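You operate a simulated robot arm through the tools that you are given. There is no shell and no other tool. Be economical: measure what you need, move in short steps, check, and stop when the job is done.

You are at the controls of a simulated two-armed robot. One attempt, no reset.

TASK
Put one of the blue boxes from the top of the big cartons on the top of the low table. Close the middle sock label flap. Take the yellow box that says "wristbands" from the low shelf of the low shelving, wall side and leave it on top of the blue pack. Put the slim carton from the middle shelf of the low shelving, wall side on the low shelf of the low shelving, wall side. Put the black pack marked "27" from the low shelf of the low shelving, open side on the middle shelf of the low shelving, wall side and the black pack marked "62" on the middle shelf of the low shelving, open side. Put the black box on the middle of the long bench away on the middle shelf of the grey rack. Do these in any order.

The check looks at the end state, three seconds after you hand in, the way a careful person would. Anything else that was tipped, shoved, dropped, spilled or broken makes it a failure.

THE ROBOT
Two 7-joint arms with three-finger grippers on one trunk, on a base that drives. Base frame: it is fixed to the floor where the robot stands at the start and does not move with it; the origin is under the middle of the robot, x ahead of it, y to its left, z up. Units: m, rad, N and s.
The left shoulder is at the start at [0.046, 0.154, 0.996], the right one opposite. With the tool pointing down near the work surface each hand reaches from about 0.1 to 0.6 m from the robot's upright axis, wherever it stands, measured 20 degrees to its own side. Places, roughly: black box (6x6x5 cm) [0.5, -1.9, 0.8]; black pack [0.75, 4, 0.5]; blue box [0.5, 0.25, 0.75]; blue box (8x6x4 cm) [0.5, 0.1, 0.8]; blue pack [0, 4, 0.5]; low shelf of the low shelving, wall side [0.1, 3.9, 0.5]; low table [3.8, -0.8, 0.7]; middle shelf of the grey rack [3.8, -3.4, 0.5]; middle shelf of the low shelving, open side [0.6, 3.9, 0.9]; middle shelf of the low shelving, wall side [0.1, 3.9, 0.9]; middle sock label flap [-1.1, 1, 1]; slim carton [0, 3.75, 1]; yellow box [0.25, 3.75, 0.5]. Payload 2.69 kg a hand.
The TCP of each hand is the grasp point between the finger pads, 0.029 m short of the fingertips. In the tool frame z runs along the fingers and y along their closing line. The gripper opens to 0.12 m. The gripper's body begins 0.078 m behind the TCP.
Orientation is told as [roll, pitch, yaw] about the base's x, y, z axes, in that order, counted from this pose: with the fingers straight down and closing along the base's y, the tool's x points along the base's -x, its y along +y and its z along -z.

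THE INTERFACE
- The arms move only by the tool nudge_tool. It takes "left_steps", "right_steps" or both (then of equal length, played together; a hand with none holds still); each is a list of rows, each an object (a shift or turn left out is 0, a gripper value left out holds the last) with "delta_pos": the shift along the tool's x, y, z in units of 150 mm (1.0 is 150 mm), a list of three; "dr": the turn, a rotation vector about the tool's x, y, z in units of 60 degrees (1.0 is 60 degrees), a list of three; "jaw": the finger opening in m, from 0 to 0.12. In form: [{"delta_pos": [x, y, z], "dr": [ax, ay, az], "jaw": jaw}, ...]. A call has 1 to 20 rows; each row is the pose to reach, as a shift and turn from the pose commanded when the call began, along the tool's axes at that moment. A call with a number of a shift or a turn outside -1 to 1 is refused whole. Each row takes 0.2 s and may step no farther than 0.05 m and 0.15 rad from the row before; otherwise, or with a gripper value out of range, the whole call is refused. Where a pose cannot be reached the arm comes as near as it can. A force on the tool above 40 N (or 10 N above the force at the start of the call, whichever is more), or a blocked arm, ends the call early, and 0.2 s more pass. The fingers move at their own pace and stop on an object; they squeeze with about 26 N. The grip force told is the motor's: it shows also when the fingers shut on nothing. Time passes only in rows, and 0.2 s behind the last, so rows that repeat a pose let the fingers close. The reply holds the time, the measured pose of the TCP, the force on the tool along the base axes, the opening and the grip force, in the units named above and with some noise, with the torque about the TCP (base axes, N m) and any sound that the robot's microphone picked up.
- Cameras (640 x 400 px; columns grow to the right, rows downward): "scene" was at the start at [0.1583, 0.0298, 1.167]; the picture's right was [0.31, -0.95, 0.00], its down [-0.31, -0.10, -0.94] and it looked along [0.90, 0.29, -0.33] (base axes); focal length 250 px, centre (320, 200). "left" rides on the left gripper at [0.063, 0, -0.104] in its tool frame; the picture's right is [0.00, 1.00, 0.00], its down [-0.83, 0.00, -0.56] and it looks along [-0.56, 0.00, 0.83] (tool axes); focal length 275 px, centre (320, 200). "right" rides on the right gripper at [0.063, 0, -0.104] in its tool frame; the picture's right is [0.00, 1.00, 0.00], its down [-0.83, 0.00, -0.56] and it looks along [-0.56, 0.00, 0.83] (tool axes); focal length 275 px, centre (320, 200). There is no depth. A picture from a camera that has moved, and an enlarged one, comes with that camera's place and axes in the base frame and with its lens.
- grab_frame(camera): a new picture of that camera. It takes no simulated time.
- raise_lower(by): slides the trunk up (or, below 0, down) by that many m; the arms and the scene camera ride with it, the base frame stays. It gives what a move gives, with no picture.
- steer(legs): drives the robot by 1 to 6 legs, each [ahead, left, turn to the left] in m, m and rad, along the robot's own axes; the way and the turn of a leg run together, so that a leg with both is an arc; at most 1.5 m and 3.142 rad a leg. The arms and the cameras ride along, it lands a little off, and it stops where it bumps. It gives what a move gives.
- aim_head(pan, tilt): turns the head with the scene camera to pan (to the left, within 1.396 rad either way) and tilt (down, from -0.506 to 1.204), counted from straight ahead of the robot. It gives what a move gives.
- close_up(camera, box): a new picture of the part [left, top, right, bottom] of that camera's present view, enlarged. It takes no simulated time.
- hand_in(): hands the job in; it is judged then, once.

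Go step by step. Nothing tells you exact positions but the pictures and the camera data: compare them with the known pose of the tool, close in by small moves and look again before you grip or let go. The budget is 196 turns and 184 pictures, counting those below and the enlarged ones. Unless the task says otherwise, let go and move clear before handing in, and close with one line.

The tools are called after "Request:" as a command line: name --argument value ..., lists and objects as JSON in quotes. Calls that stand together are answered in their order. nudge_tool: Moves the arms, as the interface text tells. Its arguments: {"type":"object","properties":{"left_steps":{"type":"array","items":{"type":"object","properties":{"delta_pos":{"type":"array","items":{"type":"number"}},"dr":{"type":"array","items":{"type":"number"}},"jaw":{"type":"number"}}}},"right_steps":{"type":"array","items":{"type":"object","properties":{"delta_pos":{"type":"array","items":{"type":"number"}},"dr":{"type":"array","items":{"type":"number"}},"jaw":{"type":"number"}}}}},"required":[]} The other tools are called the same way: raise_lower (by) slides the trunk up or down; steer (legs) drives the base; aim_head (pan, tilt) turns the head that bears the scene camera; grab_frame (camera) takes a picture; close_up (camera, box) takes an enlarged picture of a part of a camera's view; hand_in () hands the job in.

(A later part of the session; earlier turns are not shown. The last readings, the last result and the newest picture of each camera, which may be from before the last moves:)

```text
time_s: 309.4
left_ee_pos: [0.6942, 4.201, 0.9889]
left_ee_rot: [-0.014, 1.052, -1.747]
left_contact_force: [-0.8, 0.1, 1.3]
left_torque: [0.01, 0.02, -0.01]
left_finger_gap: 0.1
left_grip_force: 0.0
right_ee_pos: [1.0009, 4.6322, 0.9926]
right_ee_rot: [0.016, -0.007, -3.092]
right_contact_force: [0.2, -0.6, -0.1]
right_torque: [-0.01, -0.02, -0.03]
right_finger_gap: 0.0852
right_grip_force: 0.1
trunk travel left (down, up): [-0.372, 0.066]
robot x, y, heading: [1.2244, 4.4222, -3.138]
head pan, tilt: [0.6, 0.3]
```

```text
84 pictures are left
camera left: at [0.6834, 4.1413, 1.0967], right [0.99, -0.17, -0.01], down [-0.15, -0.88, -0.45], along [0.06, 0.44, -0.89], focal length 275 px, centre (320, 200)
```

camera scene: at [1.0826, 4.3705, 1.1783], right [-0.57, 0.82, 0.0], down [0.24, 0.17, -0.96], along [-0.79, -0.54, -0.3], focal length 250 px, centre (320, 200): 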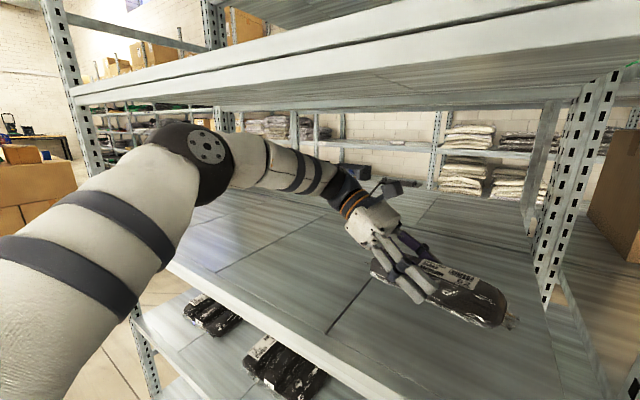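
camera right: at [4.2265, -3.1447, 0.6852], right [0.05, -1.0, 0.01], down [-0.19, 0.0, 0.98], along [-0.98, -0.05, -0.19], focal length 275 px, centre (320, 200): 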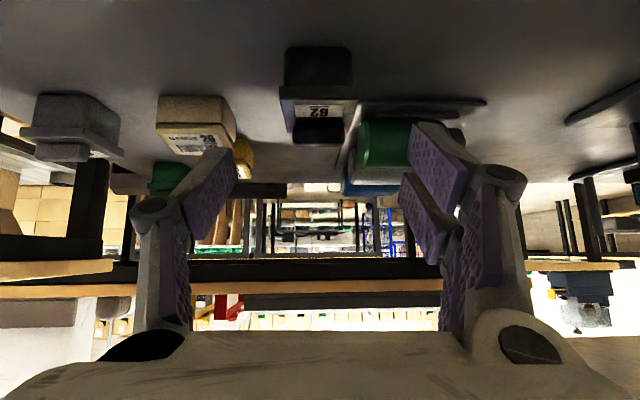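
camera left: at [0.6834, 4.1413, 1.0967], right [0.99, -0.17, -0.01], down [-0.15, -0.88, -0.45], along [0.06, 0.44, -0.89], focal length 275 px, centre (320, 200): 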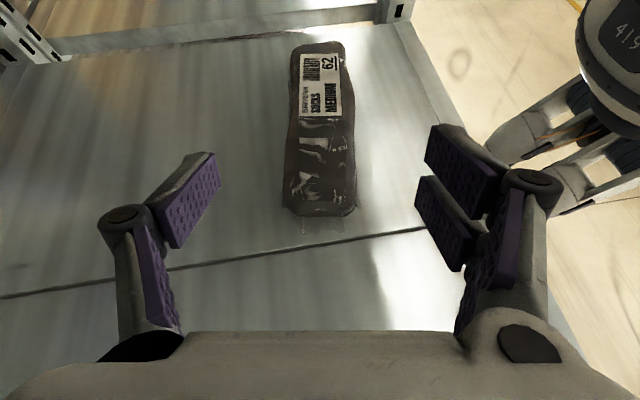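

Pack 62 rests on the middle shelf, open side. Backing out and returning the left hand to a neutral pose.

Request:
steer --legs '[[-0.35, 0.0, 0]]'

Request:
nudge_tool --left_steps '[{"dr": [0, -0.13, 0]}, {"dr": [0, -0.26, 0]}, {"dr": [0, -0.39, 0]}, {"dr": [0, -0.52, 0]}, {"dr": [0, -0.65, 0]}, {"dr": [0, -0.78, 0]}, {"dr": [0, -0.91, 0]}, {"dr": [0, -1.0, 0]}]'

Request:
nudge_tool --left_steps '[{"dr": [0, 0, 0.14]}, {"dr": [0, 0, 0.28]}, {"dr": [0, 0, 0.42]}, {"dr": [0, 0, 0.56]}, {"dr": [0, 0, 0.7]}, {"dr": [0, 0, 0.84]}, {"dr": [0, 0, 0.98]}]'

Request:
nudge_tool --left_steps '[{"delta_pos": [0.1, 0.2, 0], "dr": [0, 0, 0.12]}, {"delta_pos": [0.2, 0.3, 0], "dr": [0, 0, 0.24]}, {"delta_pos": [0.3, 0.4, 0], "dr": [0, 0, 0.34]}, {"delta_pos": [0.3, 0.4, 0], "dr": [0, 0, 0.34]}]'

```text
time_s: 311.7
left_ee_pos: [1.0466, 4.2006, 0.9886]
left_ee_rot: [-0.016, 1.052, -1.747]
left_contact_force: [-0.2, 0.2, -0.5]
left_torque: [0.0, 0.02, 0.03]
left_finger_gap: 0.1
left_grip_force: 0.1
right_ee_pos: [1.3533, 4.633, 0.9921]
right_ee_rot: [0.016, -0.006, -3.09]
right_contact_force: [1.0, 0.5, -0.1]
right_torque: [0.01, 0.04, -0.02]
right_finger_gap: 0.0849
right_grip_force: 0.1
trunk travel left (down, up): [-0.372, 0.066]
robot x, y, heading: [1.5775, 4.4259, -3.135]
head pan, tilt: [0.6, 0.3]
```

```text
time_s: 313.5
left_ee_pos: [1.0459, 4.2012, 0.9896]
left_ee_rot: [-0.008, 0.0, -1.731]
left_contact_force: [-0.5, 0.0, -0.7]
left_torque: [-0.01, -0.03, -0.01]
left_finger_gap: 0.0998
left_grip_force: 0.0
right_ee_pos: [1.3524, 4.6341, 0.9918]
right_ee_rot: [0.015, -0.005, -3.091]
right_contact_force: [0.6, 0.6, 0.6]
right_torque: [0.01, -0.04, -0.02]
right_finger_gap: 0.0852
right_grip_force: 0.1
trunk travel left (down, up): [-0.372, 0.066]
robot x, y, heading: [1.5757, 4.4222, -3.139]
head pan, tilt: [0.6, 0.3]
```

```text
time_s: 315.1
left_ee_pos: [1.0471, 4.2016, 0.9876]
left_ee_rot: [-0.008, -0.006, -2.762]
left_contact_force: [1.0, -0.9, 0.5]
left_torque: [-0.03, -0.01, 0.02]
left_finger_gap: 0.1002
left_grip_force: 0.0
right_ee_pos: [1.3529, 4.633, 0.9917]
right_ee_rot: [0.015, -0.007, -3.09]
right_contact_force: [-0.5, 0.1, -0.6]
right_torque: [0.02, 0.01, -0.03]
right_finger_gap: 0.0849
right_grip_force: 0.1
trunk travel left (down, up): [-0.372, 0.066]
robot x, y, heading: [1.5744, 4.4255, -3.14]
head pan, tilt: [0.6, 0.3]
```

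```text
time_s: 316.1
left_ee_pos: [1.1088, 4.1627, 0.9883]
left_ee_rot: [-0.007, -0.008, -3.117]
left_contact_force: [-0.6, -0.6, -1.1]
left_torque: [0.02, 0.01, 0.01]
left_finger_gap: 0.0998
left_grip_force: 0.0
right_ee_pos: [1.3531, 4.6333, 0.9928]
right_ee_rot: [0.016, -0.007, -3.089]
right_contact_force: [-0.2, 0.4, 0.3]
right_torque: [0.0, -0.01, 0.0]
right_finger_gap: 0.0851
right_grip_force: 0.1
trunk travel left (down, up): [-0.372, 0.066]
robot x, y, heading: [1.5773, 4.4233, -3.139]
head pan, tilt: [0.6, 0.3]
```

Next is pack 27 with the left hand at a 45° forward slant. Sidestep left, lower the trunk, tilt and look.

Request:
steer --legs '[[0, 0.25, 0]]'

Request:
raise_lower --by -0.36

Request:
nudge_tool --left_steps '[{"delta_pos": [0, 0, -0.1], "dr": [0, -0.13, 0]}, {"delta_pos": [0, 0, -0.1], "dr": [0, -0.26, 0]}, {"delta_pos": [0, 0, -0.1], "dr": [0, -0.39, 0]}, {"delta_pos": [0, 0, -0.1], "dr": [0, -0.52, 0]}, {"delta_pos": [0, 0, -0.1], "dr": [0, -0.65, 0]}, {"delta_pos": [0, 0, -0.1], "dr": [0, -0.75, 0]}, {"delta_pos": [0, 0, -0.1], "dr": [0, -0.75, 0]}]'

Request:
grab_frame --camera "left"

```text
time_s: 318.6
left_ee_pos: [1.1099, 3.9147, 0.9877]
left_ee_rot: [-0.005, -0.008, -3.118]
left_contact_force: [-0.3, -0.3, -0.2]
left_torque: [0.03, 0.0, 0.0]
left_finger_gap: 0.1
left_grip_force: 0.1
right_ee_pos: [1.3546, 4.3851, 0.9906]
right_ee_rot: [0.016, -0.007, -3.092]
right_contact_force: [-0.4, 0.6, -0.6]
right_torque: [0.02, -0.03, -0.01]
right_finger_gap: 0.0848
right_grip_force: 0.0
trunk travel left (down, up): [-0.372, 0.066]
robot x, y, heading: [1.5791, 4.1744, -3.145]
head pan, tilt: [0.6, 0.3]
```

```text
time_s: 322.1
left_ee_pos: [1.1095, 3.9138, 0.6301]
left_ee_rot: [-0.005, -0.006, -3.119]
left_contact_force: [0.0, -0.4, -0.6]
left_torque: [0.02, 0.0, -0.02]
left_finger_gap: 0.1
left_grip_force: 0.1
right_ee_pos: [1.3547, 4.384, 0.6311]
right_ee_rot: [0.016, -0.007, -3.092]
right_contact_force: [-0.1, -0.9, -0.5]
right_torque: [-0.03, 0.0, -0.01]
right_finger_gap: 0.0848
right_grip_force: 0.1
trunk travel left (down, up): [-0.012, 0.426]
robot x, y, heading: [1.5776, 4.1737, -3.141]
head pan, tilt: [0.6, 0.3]
```

```text
time_s: 323.7
left_ee_pos: [1.1094, 3.9151, 0.6432]
left_ee_rot: [-0.01, -0.794, -3.11]
left_contact_force: [0.1, 0.9, -0.4]
left_torque: [0.02, -0.01, -0.01]
left_finger_gap: 0.0999
left_grip_force: 0.1
right_ee_pos: [1.354, 4.3858, 0.6315]
right_ee_rot: [0.015, -0.008, -3.096]
right_contact_force: [0.6, 0.2, 0.9]
right_torque: [0.0, 0.01, -0.01]
right_finger_gap: 0.0849
right_grip_force: 0.2
trunk travel left (down, up): [-0.012, 0.426]
robot x, y, heading: [1.5774, 4.1734, -3.14]
head pan, tilt: [0.6, 0.3]
```

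```text
83 pictures are left
camera left: at [1.2265, 3.9165, 0.6729], right [0.02, -1.0, 0.0], down [-0.19, -0.01, 0.98], along [-0.98, -0.02, -0.19], focal length 275 px, centre (320, 200)
```

left: 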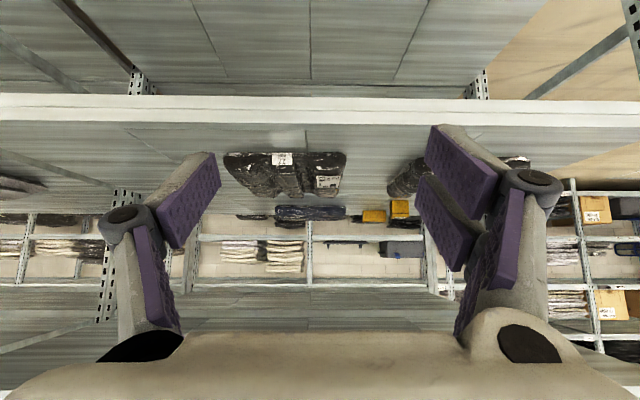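

Request:
steer --legs '[[0.22, 0, 0]]'

Request:
grab_frame --camera "left"

Request:
aim_head --pan 0.35 --tilt 0.5

Request:
grab_frame --camera "scene"

```text
time_s: 325.4
left_ee_pos: [0.888, 3.914, 0.6438]
left_ee_rot: [-0.009, -0.794, -3.114]
left_contact_force: [-0.3, -0.1, 0.2]
left_torque: [-0.03, 0.0, 0.01]
left_finger_gap: 0.0999
left_grip_force: 0.0
right_ee_pos: [1.1334, 4.3855, 0.6318]
right_ee_rot: [0.017, -0.007, -3.095]
right_contact_force: [0.1, -0.4, -0.5]
right_torque: [0.0, -0.02, -0.04]
right_finger_gap: 0.0849
right_grip_force: 0.1
trunk travel left (down, up): [-0.012, 0.426]
robot x, y, heading: [1.3585, 4.1752, 3.139]
head pan, tilt: [0.6, 0.3]
```

```text
82 pictures are left
camera left: at [1.0054, 3.9167, 0.6731], right [0.02, -1.0, 0.0], down [-0.19, -0.01, 0.98], along [-0.98, -0.02, -0.19], focal length 275 px, centre (320, 200)
```

left: 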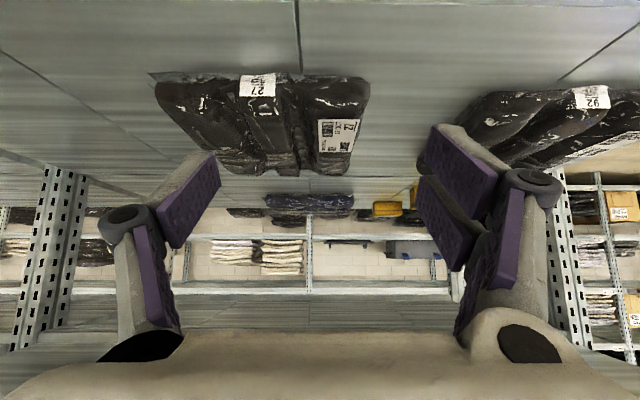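

```text
time_s: 326.2
left_ee_pos: [0.8889, 3.9155, 0.6432]
left_ee_rot: [-0.009, -0.793, -3.113]
left_contact_force: [0.0, 0.1, 0.1]
left_torque: [0.01, 0.01, 0.0]
left_finger_gap: 0.0999
left_grip_force: 0.0
right_ee_pos: [1.1329, 4.3845, 0.6315]
right_ee_rot: [0.016, -0.009, -3.094]
right_contact_force: [0.5, 0.4, -0.8]
right_torque: [0.04, 0.02, -0.01]
right_finger_gap: 0.0851
right_grip_force: 0.0
trunk travel left (down, up): [-0.012, 0.426]
robot x, y, heading: [1.3604, 4.1787, 3.144]
head pan, tilt: [0.351, 0.499]
```

```text
81 pictures are left
camera scene: at [1.09, 4.1443, 0.7787], right [-0.34, 0.94, 0.0], down [0.45, 0.16, -0.88], along [-0.82, -0.3, -0.48], focal length 250 px, centre (320, 200)
```

scene: 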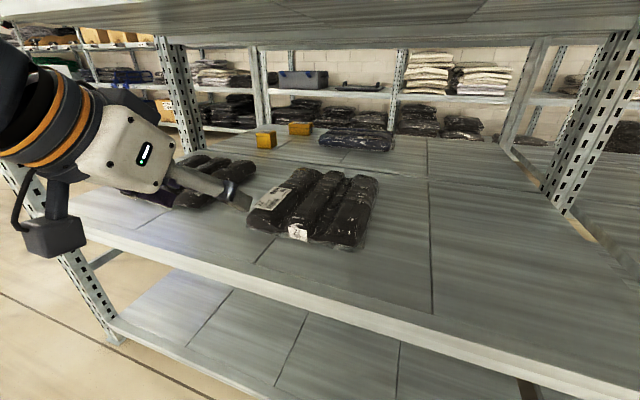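

Request:
close_up --camera "scene" --box '[235, 155, 395, 260]'

Request:
close_up --camera "left" --box '[140, 55, 390, 195]'

```text
3.81 times, centred on (315, 208) of scene
camera zoom: at [1.09, 4.1443, 0.7787], right [-0.34, 0.94, 0.0], down [0.45, 0.16, -0.88], along [-0.82, -0.3, -0.48], focal length 952 px, centre (339, 171)
```

zoom: 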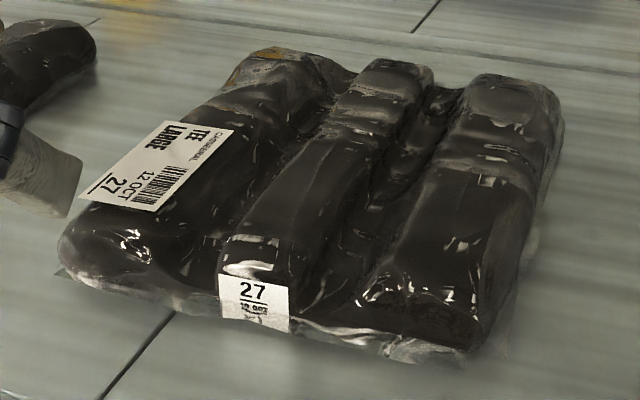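

```text
2.56 times, centred on (265, 125) of left
camera zoom: at [1.0053, 3.9167, 0.6731], right [0.02, -1.0, 0.0], down [-0.19, -0.01, 0.98], along [-0.98, -0.02, -0.19], focal length 705 px, centre (461, 392)
```

zoom: 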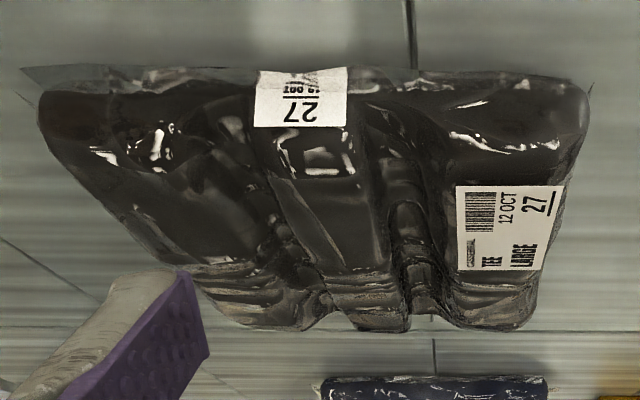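

The middle ridge of pack 27 runs along x (y≈3.977, x 0.555–0.77), ~5 cm wide with grooves on both sides. I'll pinch that ridge at its centre: moving to standoff with jaws at 7.5 cm.

Request:
nudge_tool --left_steps '[{"delta_pos": [-0.14, -0.11, 0.18], "jaw": 0.075}, {"delta_pos": [-0.29, -0.22, 0.36], "jaw": 0.075}, {"delta_pos": [-0.43, -0.33, 0.53], "jaw": 0.075}, {"delta_pos": [-0.575, -0.44, 0.71], "jaw": 0.075}, {"delta_pos": [-0.575, -0.44, 0.71], "jaw": 0.075}]'

Request:
grab_frame --camera "left"

```text
time_s: 327.4
left_ee_pos: [0.7503, 3.9785, 0.6298]
left_ee_rot: [-0.008, -0.793, -3.112]
left_contact_force: [0.2, 0.6, -0.4]
left_torque: [-0.01, -0.01, 0.02]
left_finger_gap: 0.0748
left_grip_force: 0.1
right_ee_pos: [1.1346, 4.385, 0.6316]
right_ee_rot: [0.015, -0.007, -3.094]
right_contact_force: [0.1, 0.5, 0.5]
right_torque: [0.01, 0.0, -0.03]
right_finger_gap: 0.0852
right_grip_force: 0.1
trunk travel left (down, up): [-0.012, 0.426]
robot x, y, heading: [1.3581, 4.1719, -3.137]
head pan, tilt: [0.351, 0.499]
```

```text
78 pictures are left
camera left: at [0.8675, 3.9802, 0.6597], right [0.02, -1.0, 0.0], down [-0.19, -0.01, 0.98], along [-0.98, -0.02, -0.19], focal length 275 px, centre (320, 200)
```

left: 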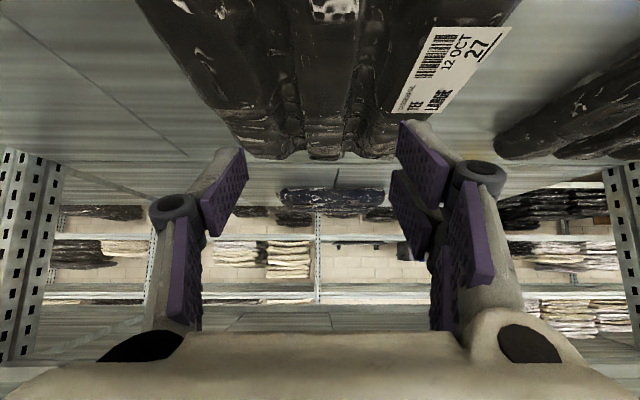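

Request:
nudge_tool --left_steps '[{"delta_pos": [0, 0.02, 0.25]}, {"delta_pos": [0, 0.02, 0.5]}, {"delta_pos": [0, 0.02, 0.66]}, {"delta_pos": [0, 0.02, 0.66]}]'

Request:
grab_frame --camera "left"

Request:
grab_frame --camera "scene"

```text
time_s: 328.4
left_ee_pos: [0.679, 3.974, 0.5612]
left_ee_rot: [-0.009, -0.791, -3.113]
left_contact_force: [-1.2, -0.2, 0.3]
left_torque: [-0.01, 0.02, -0.01]
left_finger_gap: 0.0752
left_grip_force: 0.1
right_ee_pos: [1.1336, 4.3847, 0.6322]
right_ee_rot: [0.015, -0.008, -3.094]
right_contact_force: [0.2, -0.6, -0.4]
right_torque: [0.0, -0.02, 0.0]
right_finger_gap: 0.085
right_grip_force: 0.0
trunk travel left (down, up): [-0.012, 0.426]
robot x, y, heading: [1.3586, 4.1743, -3.138]
head pan, tilt: [0.351, 0.499]
```

```text
77 pictures are left
camera left: at [0.796, 3.976, 0.5904], right [0.02, -1.0, 0.0], down [-0.19, -0.01, 0.98], along [-0.98, -0.02, -0.19], focal length 275 px, centre (320, 200)
```

left: 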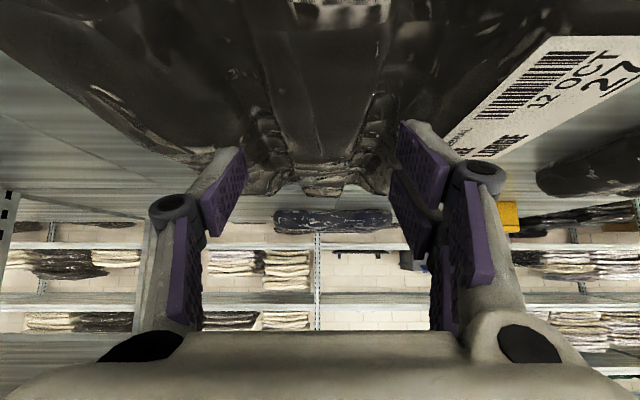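

```text
76 pictures are left
camera scene: at [1.09, 4.1443, 0.7786], right [-0.34, 0.94, 0.0], down [0.45, 0.16, -0.88], along [-0.82, -0.3, -0.48], focal length 250 px, centre (320, 200)
```

scene: 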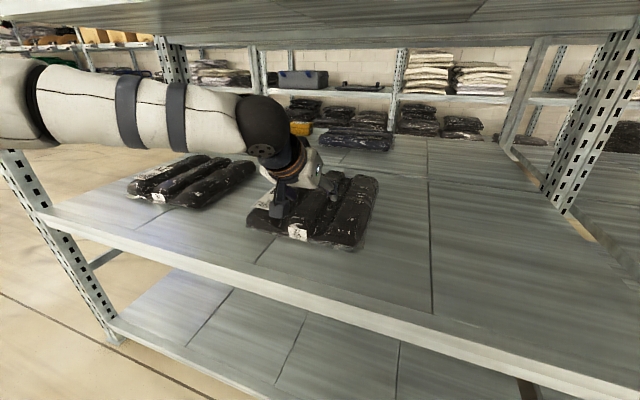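

Request:
nudge_tool --left_steps '[{"delta_pos": [0, 0, 0.05]}, {"delta_pos": [0.01, 0, 0.1]}, {"delta_pos": [0.02, 0, 0.13]}, {"delta_pos": [0.02, 0, 0.13]}]'

```text
time_s: 329.4
left_ee_pos: [0.6679, 3.9724, 0.5452]
left_ee_rot: [-0.008, -0.795, -3.113]
left_contact_force: [-0.8, 0.9, 3.0]
left_torque: [-0.03, 0.0, -0.01]
left_finger_gap: 0.0745
left_grip_force: 0.0
right_ee_pos: [1.1348, 4.3856, 0.6311]
right_ee_rot: [0.015, -0.006, -3.094]
right_contact_force: [0.7, 0.2, -0.3]
right_torque: [0.0, -0.04, -0.04]
right_finger_gap: 0.085
right_grip_force: 0.1
trunk travel left (down, up): [-0.012, 0.426]
robot x, y, heading: [1.3589, 4.176, 3.144]
head pan, tilt: [0.351, 0.499]
```

Request:
nudge_tool --left_steps '[{"delta_pos": [0.02, 0, 0.02]}, {"delta_pos": [0.03, 0, 0.03], "jaw": 0.02}, {"delta_pos": [0.03, 0, 0.03], "jaw": 0.02}, {"delta_pos": [0.03, 0, 0.03], "jaw": 0.02}]'

Request:
grab_frame --camera "left"

```text
time_s: 330.4
left_ee_pos: [0.6673, 3.975, 0.5428]
left_ee_rot: [-0.008, -0.799, -3.114]
left_contact_force: [-4.0, 1.5, 24.3]
left_torque: [-0.19, 0.56, -0.13]
left_finger_gap: 0.0456
left_grip_force: 26.1
right_ee_pos: [1.1354, 4.3853, 0.6322]
right_ee_rot: [0.015, -0.009, -3.095]
right_contact_force: [0.3, 0.6, 0.3]
right_torque: [0.01, 0.03, 0.0]
right_finger_gap: 0.0849
right_grip_force: 0.0
trunk travel left (down, up): [-0.012, 0.426]
robot x, y, heading: [1.3593, 4.1782, 3.143]
head pan, tilt: [0.351, 0.499]
```

```text
75 pictures are left
camera left: at [0.7856, 3.976, 0.5709], right [0.02, -1.0, 0.0], down [-0.18, -0.01, 0.98], along [-0.98, -0.02, -0.18], focal length 275 px, centre (320, 200)
```

left: 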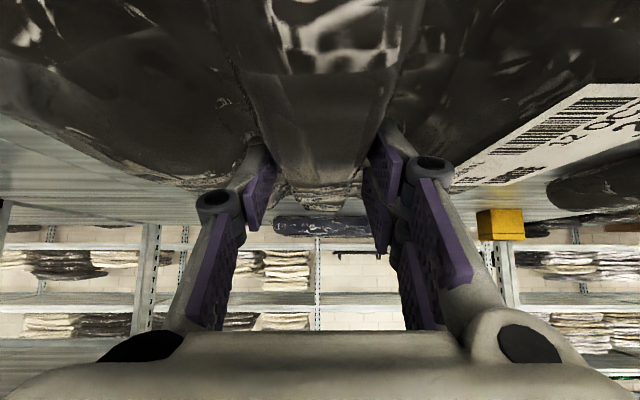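

Gripped on the ridge at 4.6 cm. Lifting gently to test.

Request:
nudge_tool --left_steps '[{"delta_pos": [-0.05, 0, -0.05]}, {"delta_pos": [-0.12, 0, -0.12]}, {"delta_pos": [-0.22, 0, -0.22]}, {"delta_pos": [-0.22, 0, -0.22]}]'

Request:
grab_frame --camera "scene"

Request:
grab_frame --camera "left"

```text
time_s: 331.4
left_ee_pos: [0.6686, 3.9716, 0.5858]
left_ee_rot: [-0.009, -0.793, -3.115]
left_contact_force: [0.0, -0.9, -2.2]
left_torque: [-0.05, -0.14, -0.01]
left_finger_gap: 0.0456
left_grip_force: 26.1
right_ee_pos: [1.1337, 4.3851, 0.6317]
right_ee_rot: [0.017, -0.008, -3.096]
right_contact_force: [-0.2, -0.5, -0.7]
right_torque: [0.0, 0.01, 0.01]
right_finger_gap: 0.0849
right_grip_force: 0.0
trunk travel left (down, up): [-0.012, 0.426]
robot x, y, heading: [1.3573, 4.175, -3.141]
head pan, tilt: [0.351, 0.499]
```

```text
74 pictures are left
camera scene: at [1.0899, 4.1443, 0.7786], right [-0.34, 0.94, 0.0], down [0.45, 0.16, -0.88], along [-0.82, -0.3, -0.48], focal length 250 px, centre (320, 200)
```

scene: 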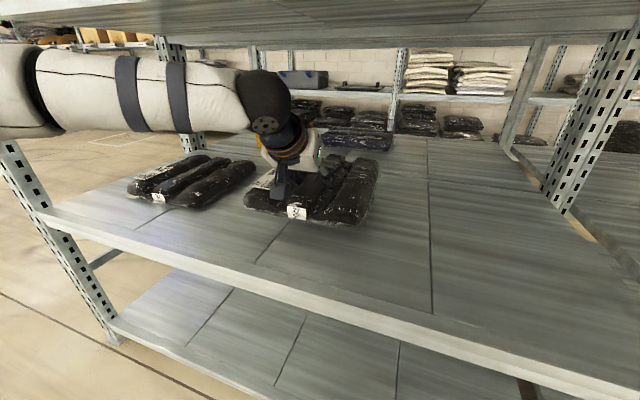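

```text
73 pictures are left
camera left: at [0.7854, 3.9743, 0.6152], right [0.02, -1.0, 0.0], down [-0.19, -0.01, 0.98], along [-0.98, -0.02, -0.19], focal length 275 px, centre (320, 200)
```

left: 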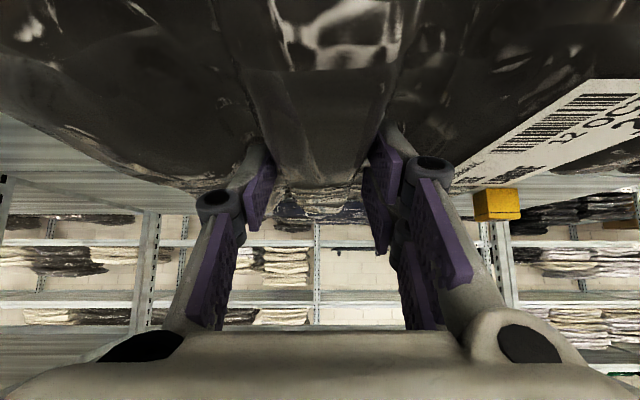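

Pack 27 lifts level. Backing out and driving around the end of the shelving to the wall-side aisle, checking it visually.

Request:
steer --legs '[[-0.45, 0, 0], [0, 1.49, 0], [0.9, 0, 0]]'

Request:
raise_lower --by 0.36

Request:
aim_head --pan -0.2 --tilt 0.35

Request:
grab_frame --camera "scene"

```text
time_s: 349.4
left_ee_pos: [0.2497, 2.4562, 0.586]
left_ee_rot: [-0.009, -0.79, -3.087]
left_contact_force: [0.3, -0.7, -2.4]
left_torque: [0.0, -0.12, 0.02]
left_finger_gap: 0.0456
left_grip_force: 26.1
right_ee_pos: [0.704, 2.8814, 0.6316]
right_ee_rot: [0.016, -0.007, -3.066]
right_contact_force: [-0.4, 0.6, -0.1]
right_torque: [0.0, -0.02, 0.0]
right_finger_gap: 0.0851
right_grip_force: 0.1
trunk travel left (down, up): [-0.012, 0.426]
robot x, y, heading: [0.936, 2.6788, -3.11]
head pan, tilt: [0.351, 0.499]
```

```text
time_s: 352.9
left_ee_pos: [0.2505, 2.4563, 0.9443]
left_ee_rot: [-0.008, -0.792, -3.086]
left_contact_force: [0.0, 0.0, -1.7]
left_torque: [0.0, -0.08, 0.01]
left_finger_gap: 0.0455
left_grip_force: 26.0
right_ee_pos: [0.703, 2.8811, 0.9917]
right_ee_rot: [0.016, -0.006, -3.066]
right_contact_force: [0.0, 0.1, 0.5]
right_torque: [0.02, -0.05, 0.02]
right_finger_gap: 0.085
right_grip_force: 0.0
trunk travel left (down, up): [-0.372, 0.066]
robot x, y, heading: [0.9335, 2.675, -3.113]
head pan, tilt: [0.351, 0.499]
```

```text
time_s: 353.9
left_ee_pos: [0.2504, 2.4563, 0.9456]
left_ee_rot: [-0.01, -0.793, -3.085]
left_contact_force: [0.5, 0.5, -1.5]
left_torque: [0.0, -0.12, 0.0]
left_finger_gap: 0.0457
left_grip_force: 25.8
right_ee_pos: [0.7036, 2.8808, 0.992]
right_ee_rot: [0.017, -0.008, -3.066]
right_contact_force: [-0.1, -0.2, 0.4]
right_torque: [-0.01, 0.02, 0.0]
right_finger_gap: 0.0849
right_grip_force: 0.0
trunk travel left (down, up): [-0.372, 0.066]
robot x, y, heading: [0.9375, 2.6761, -3.113]
head pan, tilt: [-0.201, 0.351]
```

```text
72 pictures are left
camera scene: at [0.7759, 2.6924, 1.1737], right [0.17, 0.99, 0.0], down [0.34, -0.06, -0.94], along [-0.93, 0.16, -0.34], focal length 250 px, centre (320, 200)
```

scene: 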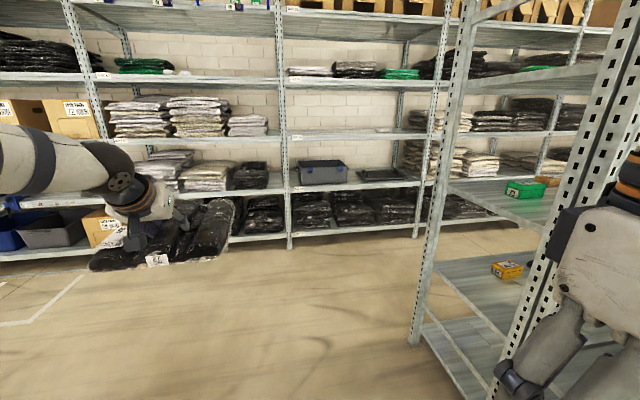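

The aisle is x −1.2…−0.1. I'll retract the pack close to the body, go to open floor, turn around to face +x, then strafe into the aisle.

Request:
nudge_tool --left_steps '[{"delta_pos": [0.2, 0, -0.2]}, {"delta_pos": [0.4, 0, -0.4]}, {"delta_pos": [0.6, 0, -0.6]}, {"delta_pos": [0.8, 0, -0.8]}, {"delta_pos": [1.0, 0, -1.0]}, {"delta_pos": [1.0, 0, -1.0]}]'

Request:
nudge_tool --left_steps '[{"delta_pos": [0.13, 0, -0.13]}, {"delta_pos": [0.25, 0, -0.25]}, {"delta_pos": [0.25, 0, -0.25]}]'

Request:
steer --legs '[[0.5, 0.5, 0], [0, 0, 1.57], [0, 0, 1.54]]'

```text
time_s: 355.3
left_ee_pos: [0.4621, 2.4666, 0.9447]
left_ee_rot: [-0.008, -0.794, -3.084]
left_contact_force: [0.1, 0.1, -2.1]
left_torque: [0.03, -0.11, 0.01]
left_finger_gap: 0.0456
left_grip_force: 25.9
left hand out of reach, approached as far as the arm can: row 2
right_ee_pos: [0.7043, 2.8809, 0.9928]
right_ee_rot: [0.015, -0.008, -3.066]
right_contact_force: [-0.7, -0.8, 0.7]
right_torque: [0.0, -0.06, 0.04]
right_finger_gap: 0.0853
right_grip_force: 0.0
trunk travel left (down, up): [-0.372, 0.066]
robot x, y, heading: [0.933, 2.6776, -3.117]
head pan, tilt: [-0.201, 0.351]
```

```text
time_s: 356.1
left_ee_pos: [0.5149, 2.4685, 0.9441]
left_ee_rot: [-0.008, -0.793, -3.084]
left_contact_force: [0.2, 0.7, -1.7]
left_torque: [0.0, -0.14, 0.02]
left_finger_gap: 0.0454
left_grip_force: 25.9
right_ee_pos: [0.7037, 2.8813, 0.9914]
right_ee_rot: [0.015, -0.006, -3.068]
right_contact_force: [0.0, 0.3, 1.0]
right_torque: [0.0, -0.02, 0.01]
right_finger_gap: 0.0851
right_grip_force: 0.0
trunk travel left (down, up): [-0.372, 0.066]
robot x, y, heading: [0.9378, 2.6743, -3.12]
head pan, tilt: [-0.201, 0.351]
```

```text
time_s: 368.1
left_ee_pos: [0.8526, 2.3815, 0.9446]
left_ee_rot: [-0.008, -0.791, 0.064]
left_contact_force: [0.8, -1.5, -2.4]
left_torque: [-0.02, 0.14, -0.01]
left_finger_gap: 0.0457
left_grip_force: 25.8
right_ee_pos: [0.6653, 1.9666, 0.9922]
right_ee_rot: [0.016, -0.007, 0.084]
right_contact_force: [0.3, 0.7, 0.5]
right_torque: [0.0, -0.02, 0.03]
right_finger_gap: 0.0851
right_grip_force: 0.0
trunk travel left (down, up): [-0.372, 0.066]
robot x, y, heading: [0.435, 2.1697, 0.036]
head pan, tilt: [-0.201, 0.351]
```

Request:
steer --legs '[[-1.17, 0, -0.036], [0, 0.8, 0], [0, 0.75, 0]]'

Request:
aim_head --pan 0.0 --tilt 0.4

Request:
grab_frame --camera "scene"

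```text
time_s: 385.8
left_ee_pos: [-0.3203, 3.8812, 0.9443]
left_ee_rot: [-0.009, -0.793, 0.042]
left_contact_force: [0.5, -0.4, 0.1]
left_torque: [0.02, 0.04, -0.02]
left_finger_gap: 0.0201
left_grip_force: 0.0
right_ee_pos: [-0.5154, 3.4711, 0.9921]
right_ee_rot: [0.016, -0.006, 0.058]
right_contact_force: [0.5, 0.5, -0.6]
right_torque: [-0.03, -0.03, -0.03]
right_finger_gap: 0.0845
right_grip_force: 0.1
trunk travel left (down, up): [-0.372, 0.066]
robot x, y, heading: [-0.74, 3.682, 0.015]
head pan, tilt: [-0.201, 0.351]
```

```text
time_s: 386.5
left_ee_pos: [-0.3204, 3.8789, 0.9447]
left_ee_rot: [-0.009, -0.792, 0.042]
left_contact_force: [0.4, -0.1, 0.1]
left_torque: [0.0, 0.01, -0.01]
left_finger_gap: 0.02
left_grip_force: 0.0
right_ee_pos: [-0.5164, 3.47, 0.9918]
right_ee_rot: [0.016, -0.006, 0.06]
right_contact_force: [0.5, -0.4, -0.1]
right_torque: [0.01, 0.01, -0.01]
right_finger_gap: 0.0849
right_grip_force: 0.1
trunk travel left (down, up): [-0.372, 0.066]
robot x, y, heading: [-0.7418, 3.6795, 0.013]
head pan, tilt: [0.0, 0.4]
```

```text
71 pictures are left
camera scene: at [-0.5839, 3.6809, 1.1692], right [0.01, -1.0, 0.0], down [-0.39, 0.0, -0.92], along [0.92, 0.01, -0.39], focal length 250 px, centre (320, 200)
```

scene: 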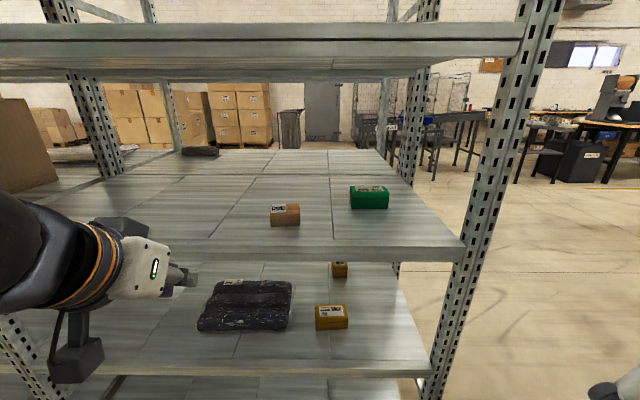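

Problem: the left gripper is empty — the pack slipped out during the drive. I must find it; looking around the floor.

Request:
aim_head --pan -0.7 --tilt 0.8

Request:
grab_frame --camera "scene"

Request:
aim_head --pan 0.3 --tilt 1.1

Request:
grab_frame --camera "scene"

```text
time_s: 387.6
left_ee_pos: [-0.32, 3.8803, 0.944]
left_ee_rot: [-0.008, -0.793, 0.043]
left_contact_force: [0.7, 0.3, -0.2]
left_torque: [0.0, -0.01, 0.0]
left_finger_gap: 0.0201
left_grip_force: 0.0
right_ee_pos: [-0.5164, 3.4712, 0.992]
right_ee_rot: [0.015, -0.009, 0.06]
right_contact_force: [0.3, 0.2, -0.5]
right_torque: [0.0, 0.0, -0.03]
right_finger_gap: 0.085
right_grip_force: 0.1
trunk travel left (down, up): [-0.372, 0.066]
robot x, y, heading: [-0.7436, 3.6791, 0.016]
head pan, tilt: [-0.7, 0.799]
```

```text
70 pictures are left
camera scene: at [-0.6141, 3.6287, 1.1341], right [-0.63, -0.77, 0.0], down [-0.55, 0.45, -0.7], along [0.54, -0.44, -0.72], focal length 250 px, centre (320, 200)
```

scene: 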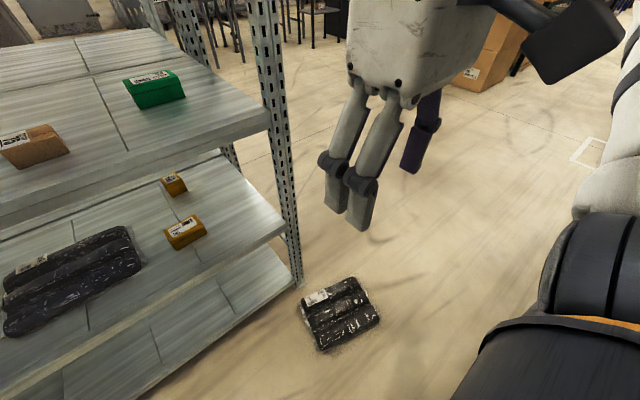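

```text
time_s: 388.9
left_ee_pos: [-0.32, 3.8801, 0.944]
left_ee_rot: [-0.009, -0.791, 0.041]
left_contact_force: [0.3, -0.5, 0.1]
left_torque: [0.02, -0.01, 0.02]
left_finger_gap: 0.0199
left_grip_force: 0.1
right_ee_pos: [-0.5138, 3.4701, 0.9914]
right_ee_rot: [0.016, -0.007, 0.059]
right_contact_force: [0.1, 0.6, -0.2]
right_torque: [0.01, 0.03, 0.03]
right_finger_gap: 0.0849
right_grip_force: 0.1
trunk travel left (down, up): [-0.372, 0.066]
robot x, y, heading: [-0.7417, 3.6805, 0.01]
head pan, tilt: [0.3, 1.1]
```

```text
69 pictures are left
camera scene: at [-0.6164, 3.6992, 1.1124], right [0.31, -0.95, 0.0], down [-0.85, -0.27, -0.45], along [0.43, 0.14, -0.89], focal length 250 px, centre (320, 200)
```

scene: 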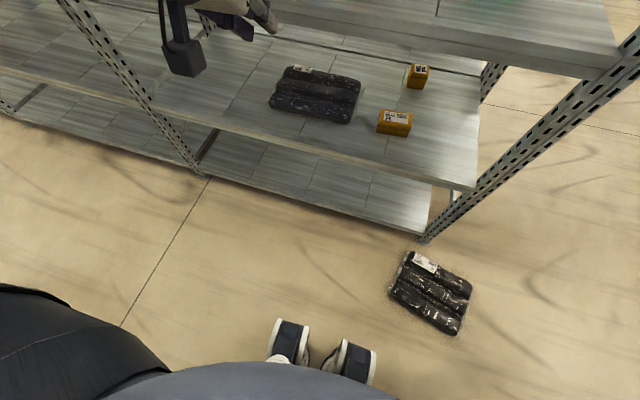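

Found it: pack 27 lies face-up on the floor at about [−0.35, 3.31] by the corner post. I'll do the two wall-side box jobs first, then retrieve it. Reading the yellow labels now.

Request:
aim_head --pan 0.0 --tilt 0.6

Request:
grab_frame --camera "scene"

Request:
close_up --camera "scene" --box '[290, 180, 370, 280]'

Request:
close_up --camera "scene" --box '[240, 110, 420, 180]'

```text
time_s: 389.8
left_ee_pos: [-0.3205, 3.8802, 0.9448]
left_ee_rot: [-0.009, -0.792, 0.043]
left_contact_force: [-0.1, -0.4, -0.7]
left_torque: [0.0, 0.0, 0.04]
left_finger_gap: 0.02
left_grip_force: 0.0
right_ee_pos: [-0.5153, 3.4713, 0.9917]
right_ee_rot: [0.015, -0.007, 0.061]
right_contact_force: [0.5, -1.0, 0.3]
right_torque: [0.01, -0.02, -0.01]
right_finger_gap: 0.0853
right_grip_force: 0.0
trunk travel left (down, up): [-0.372, 0.066]
robot x, y, heading: [-0.7411, 3.6756, 0.018]
head pan, tilt: [0.0, 0.6]
```

```text
68 pictures are left
camera scene: at [-0.5882, 3.681, 1.1509], right [0.01, -1.0, 0.0], down [-0.57, -0.01, -0.82], along [0.82, 0.01, -0.57], focal length 250 px, centre (320, 200)
```

scene: 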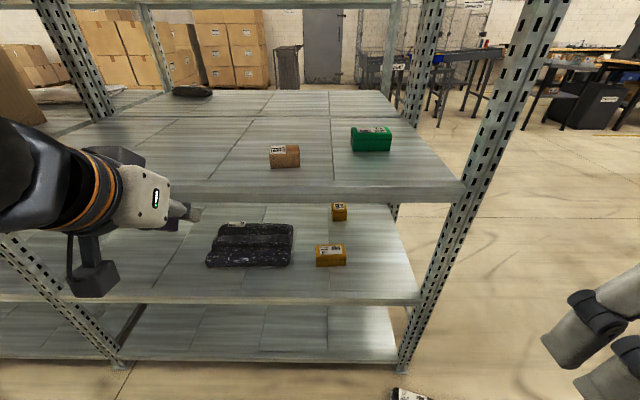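

```text
4.00 times, centred on (330, 230) of scene
camera zoom: at [-0.5882, 3.681, 1.1509], right [0.01, -1.0, 0.0], down [-0.57, -0.01, -0.82], along [0.82, 0.01, -0.57], focal length 1000 px, centre (280, 80)
```

zoom: 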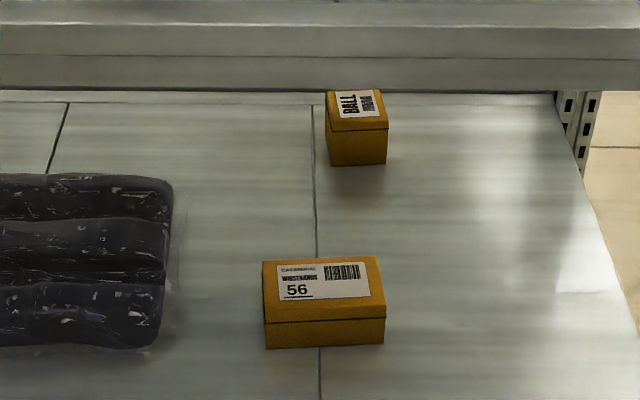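

```text
3.56 times, centred on (330, 145) of scene
camera zoom: at [-0.5882, 3.681, 1.1509], right [0.01, -1.0, 0.0], down [-0.57, -0.01, -0.82], along [0.82, 0.01, -0.57], focal length 889 px, centre (284, 396)
```

zoom: 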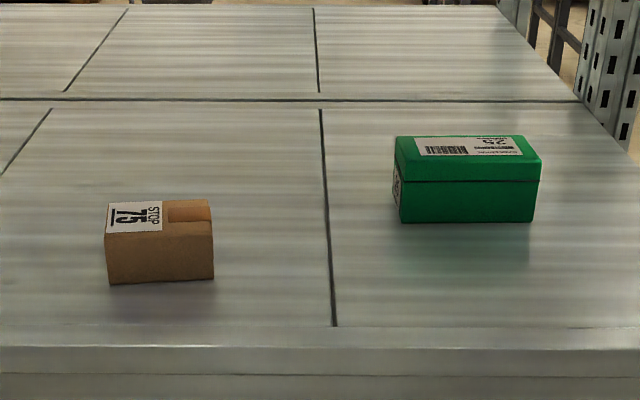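

The front yellow box (x≈0, y≈3.655) is the wristbands one; the brown slim carton "75" is at about [−0.037, 3.769] on the middle shelf, ~7×6×3.5 cm. Left hand takes the carton: move to standoff.

Request:
steer --legs '[[0.1, 0, 0]]'

Request:
nudge_tool --left_steps '[{"delta_pos": [-0.16, -0.2, 0.05], "jaw": 0.11}, {"delta_pos": [-0.33, -0.4, 0.1], "jaw": 0.11}, {"delta_pos": [-0.49, -0.6, 0.16], "jaw": 0.11}, {"delta_pos": [-0.65, -0.787, 0.227], "jaw": 0.11}, {"delta_pos": [-0.65, -0.787, 0.227], "jaw": 0.11}]'

Request:
grab_frame --camera "left"

```text
time_s: 390.9
left_ee_pos: [-0.2209, 3.8808, 0.944]
left_ee_rot: [-0.009, -0.792, 0.04]
left_contact_force: [0.0, -0.6, -0.4]
left_torque: [-0.01, 0.02, -0.04]
left_finger_gap: 0.02
left_grip_force: 0.0
right_ee_pos: [-0.4159, 3.471, 0.9919]
right_ee_rot: [0.016, -0.006, 0.059]
right_contact_force: [0.3, 0.1, -0.4]
right_torque: [-0.02, 0.06, 0.03]
right_finger_gap: 0.0852
right_grip_force: 0.1
trunk travel left (down, up): [-0.372, 0.066]
robot x, y, heading: [-0.6444, 3.6837, 0.011]
head pan, tilt: [0.0, 0.6]
```

```text
time_s: 392.1
left_ee_pos: [-0.1248, 3.7681, 0.9897]
left_ee_rot: [-0.009, -0.792, 0.041]
left_contact_force: [0.3, 0.8, -0.1]
left_torque: [0.0, 0.01, -0.03]
left_finger_gap: 0.1101
left_grip_force: 0.1
right_ee_pos: [-0.4172, 3.4732, 0.993]
right_ee_rot: [0.016, -0.006, 0.059]
right_contact_force: [-0.1, 0.3, 0.5]
right_torque: [0.0, -0.01, -0.02]
right_finger_gap: 0.085
right_grip_force: 0.0
trunk travel left (down, up): [-0.372, 0.066]
robot x, y, heading: [-0.6477, 3.6797, 0.013]
head pan, tilt: [0.0, 0.6]
```

```text
65 pictures are left
camera left: at [-0.2453, 3.7635, 1.0195], right [-0.03, 1.0, 0.0], down [0.19, 0.01, 0.98], along [0.98, 0.03, -0.19], focal length 275 px, centre (320, 200)
```

left: 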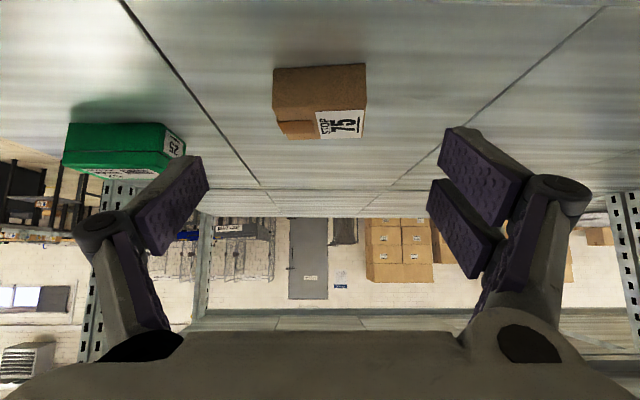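

Request:
nudge_tool --left_steps '[{"delta_pos": [-0.01, 0, 0.3]}, {"delta_pos": [-0.02, 0, 0.6]}, {"delta_pos": [-0.03, 0, 0.82]}, {"delta_pos": [-0.03, 0, 0.82]}, {"delta_pos": [-0.03, 0, 0.82], "jaw": 0.03}, {"delta_pos": [-0.03, 0, 0.82], "jaw": 0.03}, {"delta_pos": [-0.03, 0, 0.82], "jaw": 0.03}]'

Request:
grab_frame --camera "left"

```text
time_s: 393.7
left_ee_pos: [-0.0368, 3.7716, 0.9142]
left_ee_rot: [-0.008, -0.803, 0.039]
left_contact_force: [1.2, 11.8, 30.8]
left_torque: [1.5, -0.08, 0.01]
left_finger_gap: 0.0693
left_grip_force: 25.8
right_ee_pos: [-0.4188, 3.4727, 0.9933]
right_ee_rot: [0.013, -0.01, 0.059]
right_contact_force: [-0.2, -0.1, -0.3]
right_torque: [0.03, -0.02, -0.01]
right_finger_gap: 0.0851
right_grip_force: 0.0
trunk travel left (down, up): [-0.372, 0.066]
robot x, y, heading: [-0.6448, 3.6804, 0.011]
head pan, tilt: [0.0, 0.6]
```

```text
64 pictures are left
camera left: at [-0.1566, 3.7674, 0.942], right [-0.03, 1.0, 0.0], down [0.18, 0.01, 0.98], along [0.98, 0.03, -0.18], focal length 275 px, centre (320, 200)
```

left: 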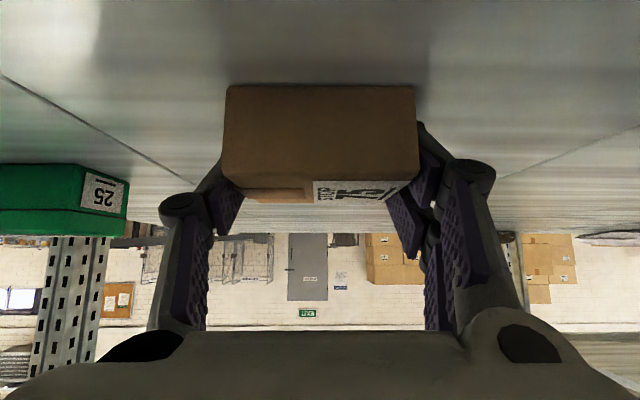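

Gripped (shelf here ≈0.885). Lifting and retracting, then moving left to place it on the low shelf at y≈4.25, left of the blue pack.

Request:
nudge_tool --left_steps '[{"delta_pos": [-0.12, 0, -0.12]}, {"delta_pos": [-0.24, 0, -0.23]}, {"delta_pos": [-0.04, 0, -0.43]}, {"delta_pos": [0.18, 0, -0.65]}, {"delta_pos": [0.41, 0, -0.88]}, {"delta_pos": [0.41, 0, -0.88]}]'

Request:
steer --legs '[[-0.1, 0, 0], [0, 0.38, 0]]'

Request:
raise_lower --by -0.34

Request:
aim_head --pan 0.15 --tilt 0.5

Request:
grab_frame --camera "scene"

```text
time_s: 395.1
left_ee_pos: [-0.1717, 3.7679, 0.9589]
left_ee_rot: [-0.009, -0.794, 0.041]
left_contact_force: [-0.7, 0.0, -1.2]
left_torque: [0.0, 0.0, -0.03]
left_finger_gap: 0.0692
left_grip_force: 25.9
right_ee_pos: [-0.4178, 3.4722, 0.9913]
right_ee_rot: [0.015, -0.008, 0.059]
right_contact_force: [0.1, 0.1, 0.8]
right_torque: [-0.01, 0.01, -0.02]
right_finger_gap: 0.0848
right_grip_force: 0.0
trunk travel left (down, up): [-0.372, 0.066]
robot x, y, heading: [-0.6471, 3.6799, 0.011]
head pan, tilt: [0.0, 0.6]
```

```text
time_s: 399.4
left_ee_pos: [-0.2787, 4.1469, 0.958]
left_ee_rot: [-0.009, -0.793, 0.044]
left_contact_force: [-0.2, 1.0, -0.6]
left_torque: [0.04, 0.03, 0.0]
left_finger_gap: 0.0691
left_grip_force: 26.3
right_ee_pos: [-0.5226, 3.85, 0.9912]
right_ee_rot: [0.015, -0.007, 0.063]
right_contact_force: [0.1, 0.1, 0.5]
right_torque: [-0.03, 0.01, -0.04]
right_finger_gap: 0.0849
right_grip_force: 0.1
trunk travel left (down, up): [-0.372, 0.066]
robot x, y, heading: [-0.7512, 4.0558, 0.014]
head pan, tilt: [0.0, 0.6]
```

```text
time_s: 402.7
left_ee_pos: [-0.2782, 4.1465, 0.6178]
left_ee_rot: [-0.009, -0.793, 0.042]
left_contact_force: [-0.1, -0.2, -0.1]
left_torque: [0.01, 0.01, 0.01]
left_finger_gap: 0.0693
left_grip_force: 26.1
right_ee_pos: [-0.5233, 3.8489, 0.6526]
right_ee_rot: [0.014, -0.007, 0.063]
right_contact_force: [0.4, 0.4, 0.5]
right_torque: [0.0, 0.01, 0.03]
right_finger_gap: 0.0848
right_grip_force: 0.1
trunk travel left (down, up): [-0.032, 0.406]
robot x, y, heading: [-0.7493, 4.0585, 0.013]
head pan, tilt: [0.0, 0.6]
```

```text
time_s: 403.4
left_ee_pos: [-0.2774, 4.1467, 0.6175]
left_ee_rot: [-0.01, -0.791, 0.044]
left_contact_force: [0.4, 0.0, -1.4]
left_torque: [0.01, 0.02, 0.04]
left_finger_gap: 0.0691
left_grip_force: 25.5
right_ee_pos: [-0.5233, 3.8499, 0.6522]
right_ee_rot: [0.016, -0.008, 0.064]
right_contact_force: [0.6, 0.0, 0.3]
right_torque: [-0.02, 0.01, 0.0]
right_finger_gap: 0.0851
right_grip_force: 0.1
trunk travel left (down, up): [-0.032, 0.406]
robot x, y, heading: [-0.749, 4.0578, 0.017]
head pan, tilt: [0.15, 0.499]
```

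```text
63 pictures are left
camera scene: at [-0.4819, 4.0753, 0.7937], right [0.16, -0.99, 0.0], down [-0.47, -0.08, -0.88], along [0.87, 0.14, -0.48], focal length 250 px, centre (320, 200)
```

scene: 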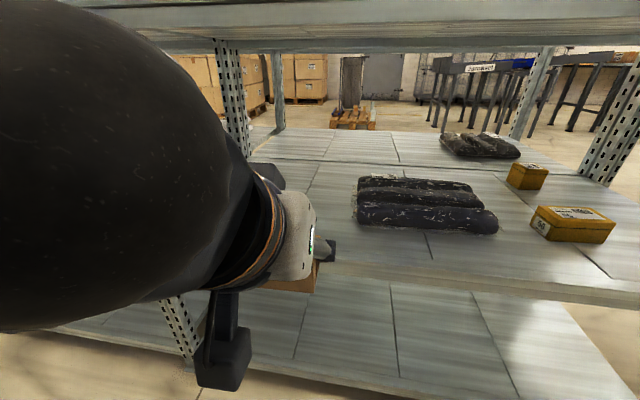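

Request:
steer --legs '[[0.13, 0, 0]]'

Request:
nudge_tool --left_steps '[{"delta_pos": [-0.13, 0.09, 0.18]}, {"delta_pos": [-0.27, 0.18, 0.37]}, {"delta_pos": [-0.41, 0.27, 0.56]}, {"delta_pos": [-0.547, 0.36, 0.747]}, {"delta_pos": [-0.4, 0.36, 0.89]}, {"delta_pos": [-0.29, 0.36, 1.0]}, {"delta_pos": [-0.29, 0.36, 1.0]}]'

Request:
grab_frame --camera "left"

```text
time_s: 404.7
left_ee_pos: [-0.1469, 4.1502, 0.618]
left_ee_rot: [-0.009, -0.795, 0.043]
left_contact_force: [0.0, 0.1, -1.1]
left_torque: [0.01, -0.01, 0.01]
left_finger_gap: 0.0691
left_grip_force: 25.4
right_ee_pos: [-0.3911, 3.8527, 0.6514]
right_ee_rot: [0.017, -0.007, 0.063]
right_contact_force: [0.7, -0.7, 0.3]
right_torque: [-0.01, -0.01, 0.01]
right_finger_gap: 0.085
right_grip_force: 0.1
trunk travel left (down, up): [-0.032, 0.406]
robot x, y, heading: [-0.6213, 4.0599, 0.018]
head pan, tilt: [0.15, 0.499]
```

```text
time_s: 406.3
left_ee_pos: [-0.0109, 4.2082, 0.5445]
left_ee_rot: [-0.009, -0.794, 0.046]
left_contact_force: [-0.2, 0.8, -1.2]
left_torque: [0.03, -0.04, -0.02]
left_finger_gap: 0.0692
left_grip_force: 26.0
right_ee_pos: [-0.3926, 3.8525, 0.6512]
right_ee_rot: [0.016, -0.008, 0.061]
right_contact_force: [-0.2, 0.1, 0.7]
right_torque: [0.03, 0.03, 0.02]
right_finger_gap: 0.0851
right_grip_force: 0.1
trunk travel left (down, up): [-0.032, 0.406]
robot x, y, heading: [-0.6182, 4.0604, 0.013]
head pan, tilt: [0.15, 0.499]
```

```text
62 pictures are left
camera left: at [-0.1305, 4.2043, 0.5733], right [-0.04, 1.0, 0.0], down [0.19, 0.01, 0.98], along [0.98, 0.03, -0.19], focal length 275 px, centre (320, 200)
```

left: 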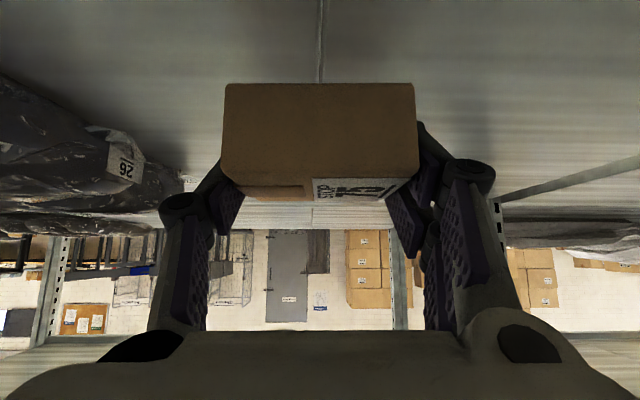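

Near the shelf. Lowering the last bit until contact.

Request:
nudge_tool --left_steps '[{"delta_pos": [0.02, 0, 0.02]}, {"delta_pos": [0.04, 0, 0.04]}, {"delta_pos": [0.06, 0, 0.06]}, {"delta_pos": [0.075, 0, 0.075]}, {"delta_pos": [0.09, 0, 0.09]}]'

```text
time_s: 407.5
left_ee_pos: [-0.0104, 4.2073, 0.5251]
left_ee_rot: [-0.009, -0.796, 0.046]
left_contact_force: [0.1, 0.9, 3.1]
left_torque: [0.14, -0.09, 0.04]
left_finger_gap: 0.0692
left_grip_force: 25.8
right_ee_pos: [-0.3913, 3.8525, 0.6525]
right_ee_rot: [0.017, -0.007, 0.063]
right_contact_force: [0.3, -0.6, -0.2]
right_torque: [-0.03, 0.03, -0.03]
right_finger_gap: 0.085
right_grip_force: 0.2
trunk travel left (down, up): [-0.032, 0.406]
robot x, y, heading: [-0.6179, 4.0592, 0.022]
head pan, tilt: [0.15, 0.499]
```

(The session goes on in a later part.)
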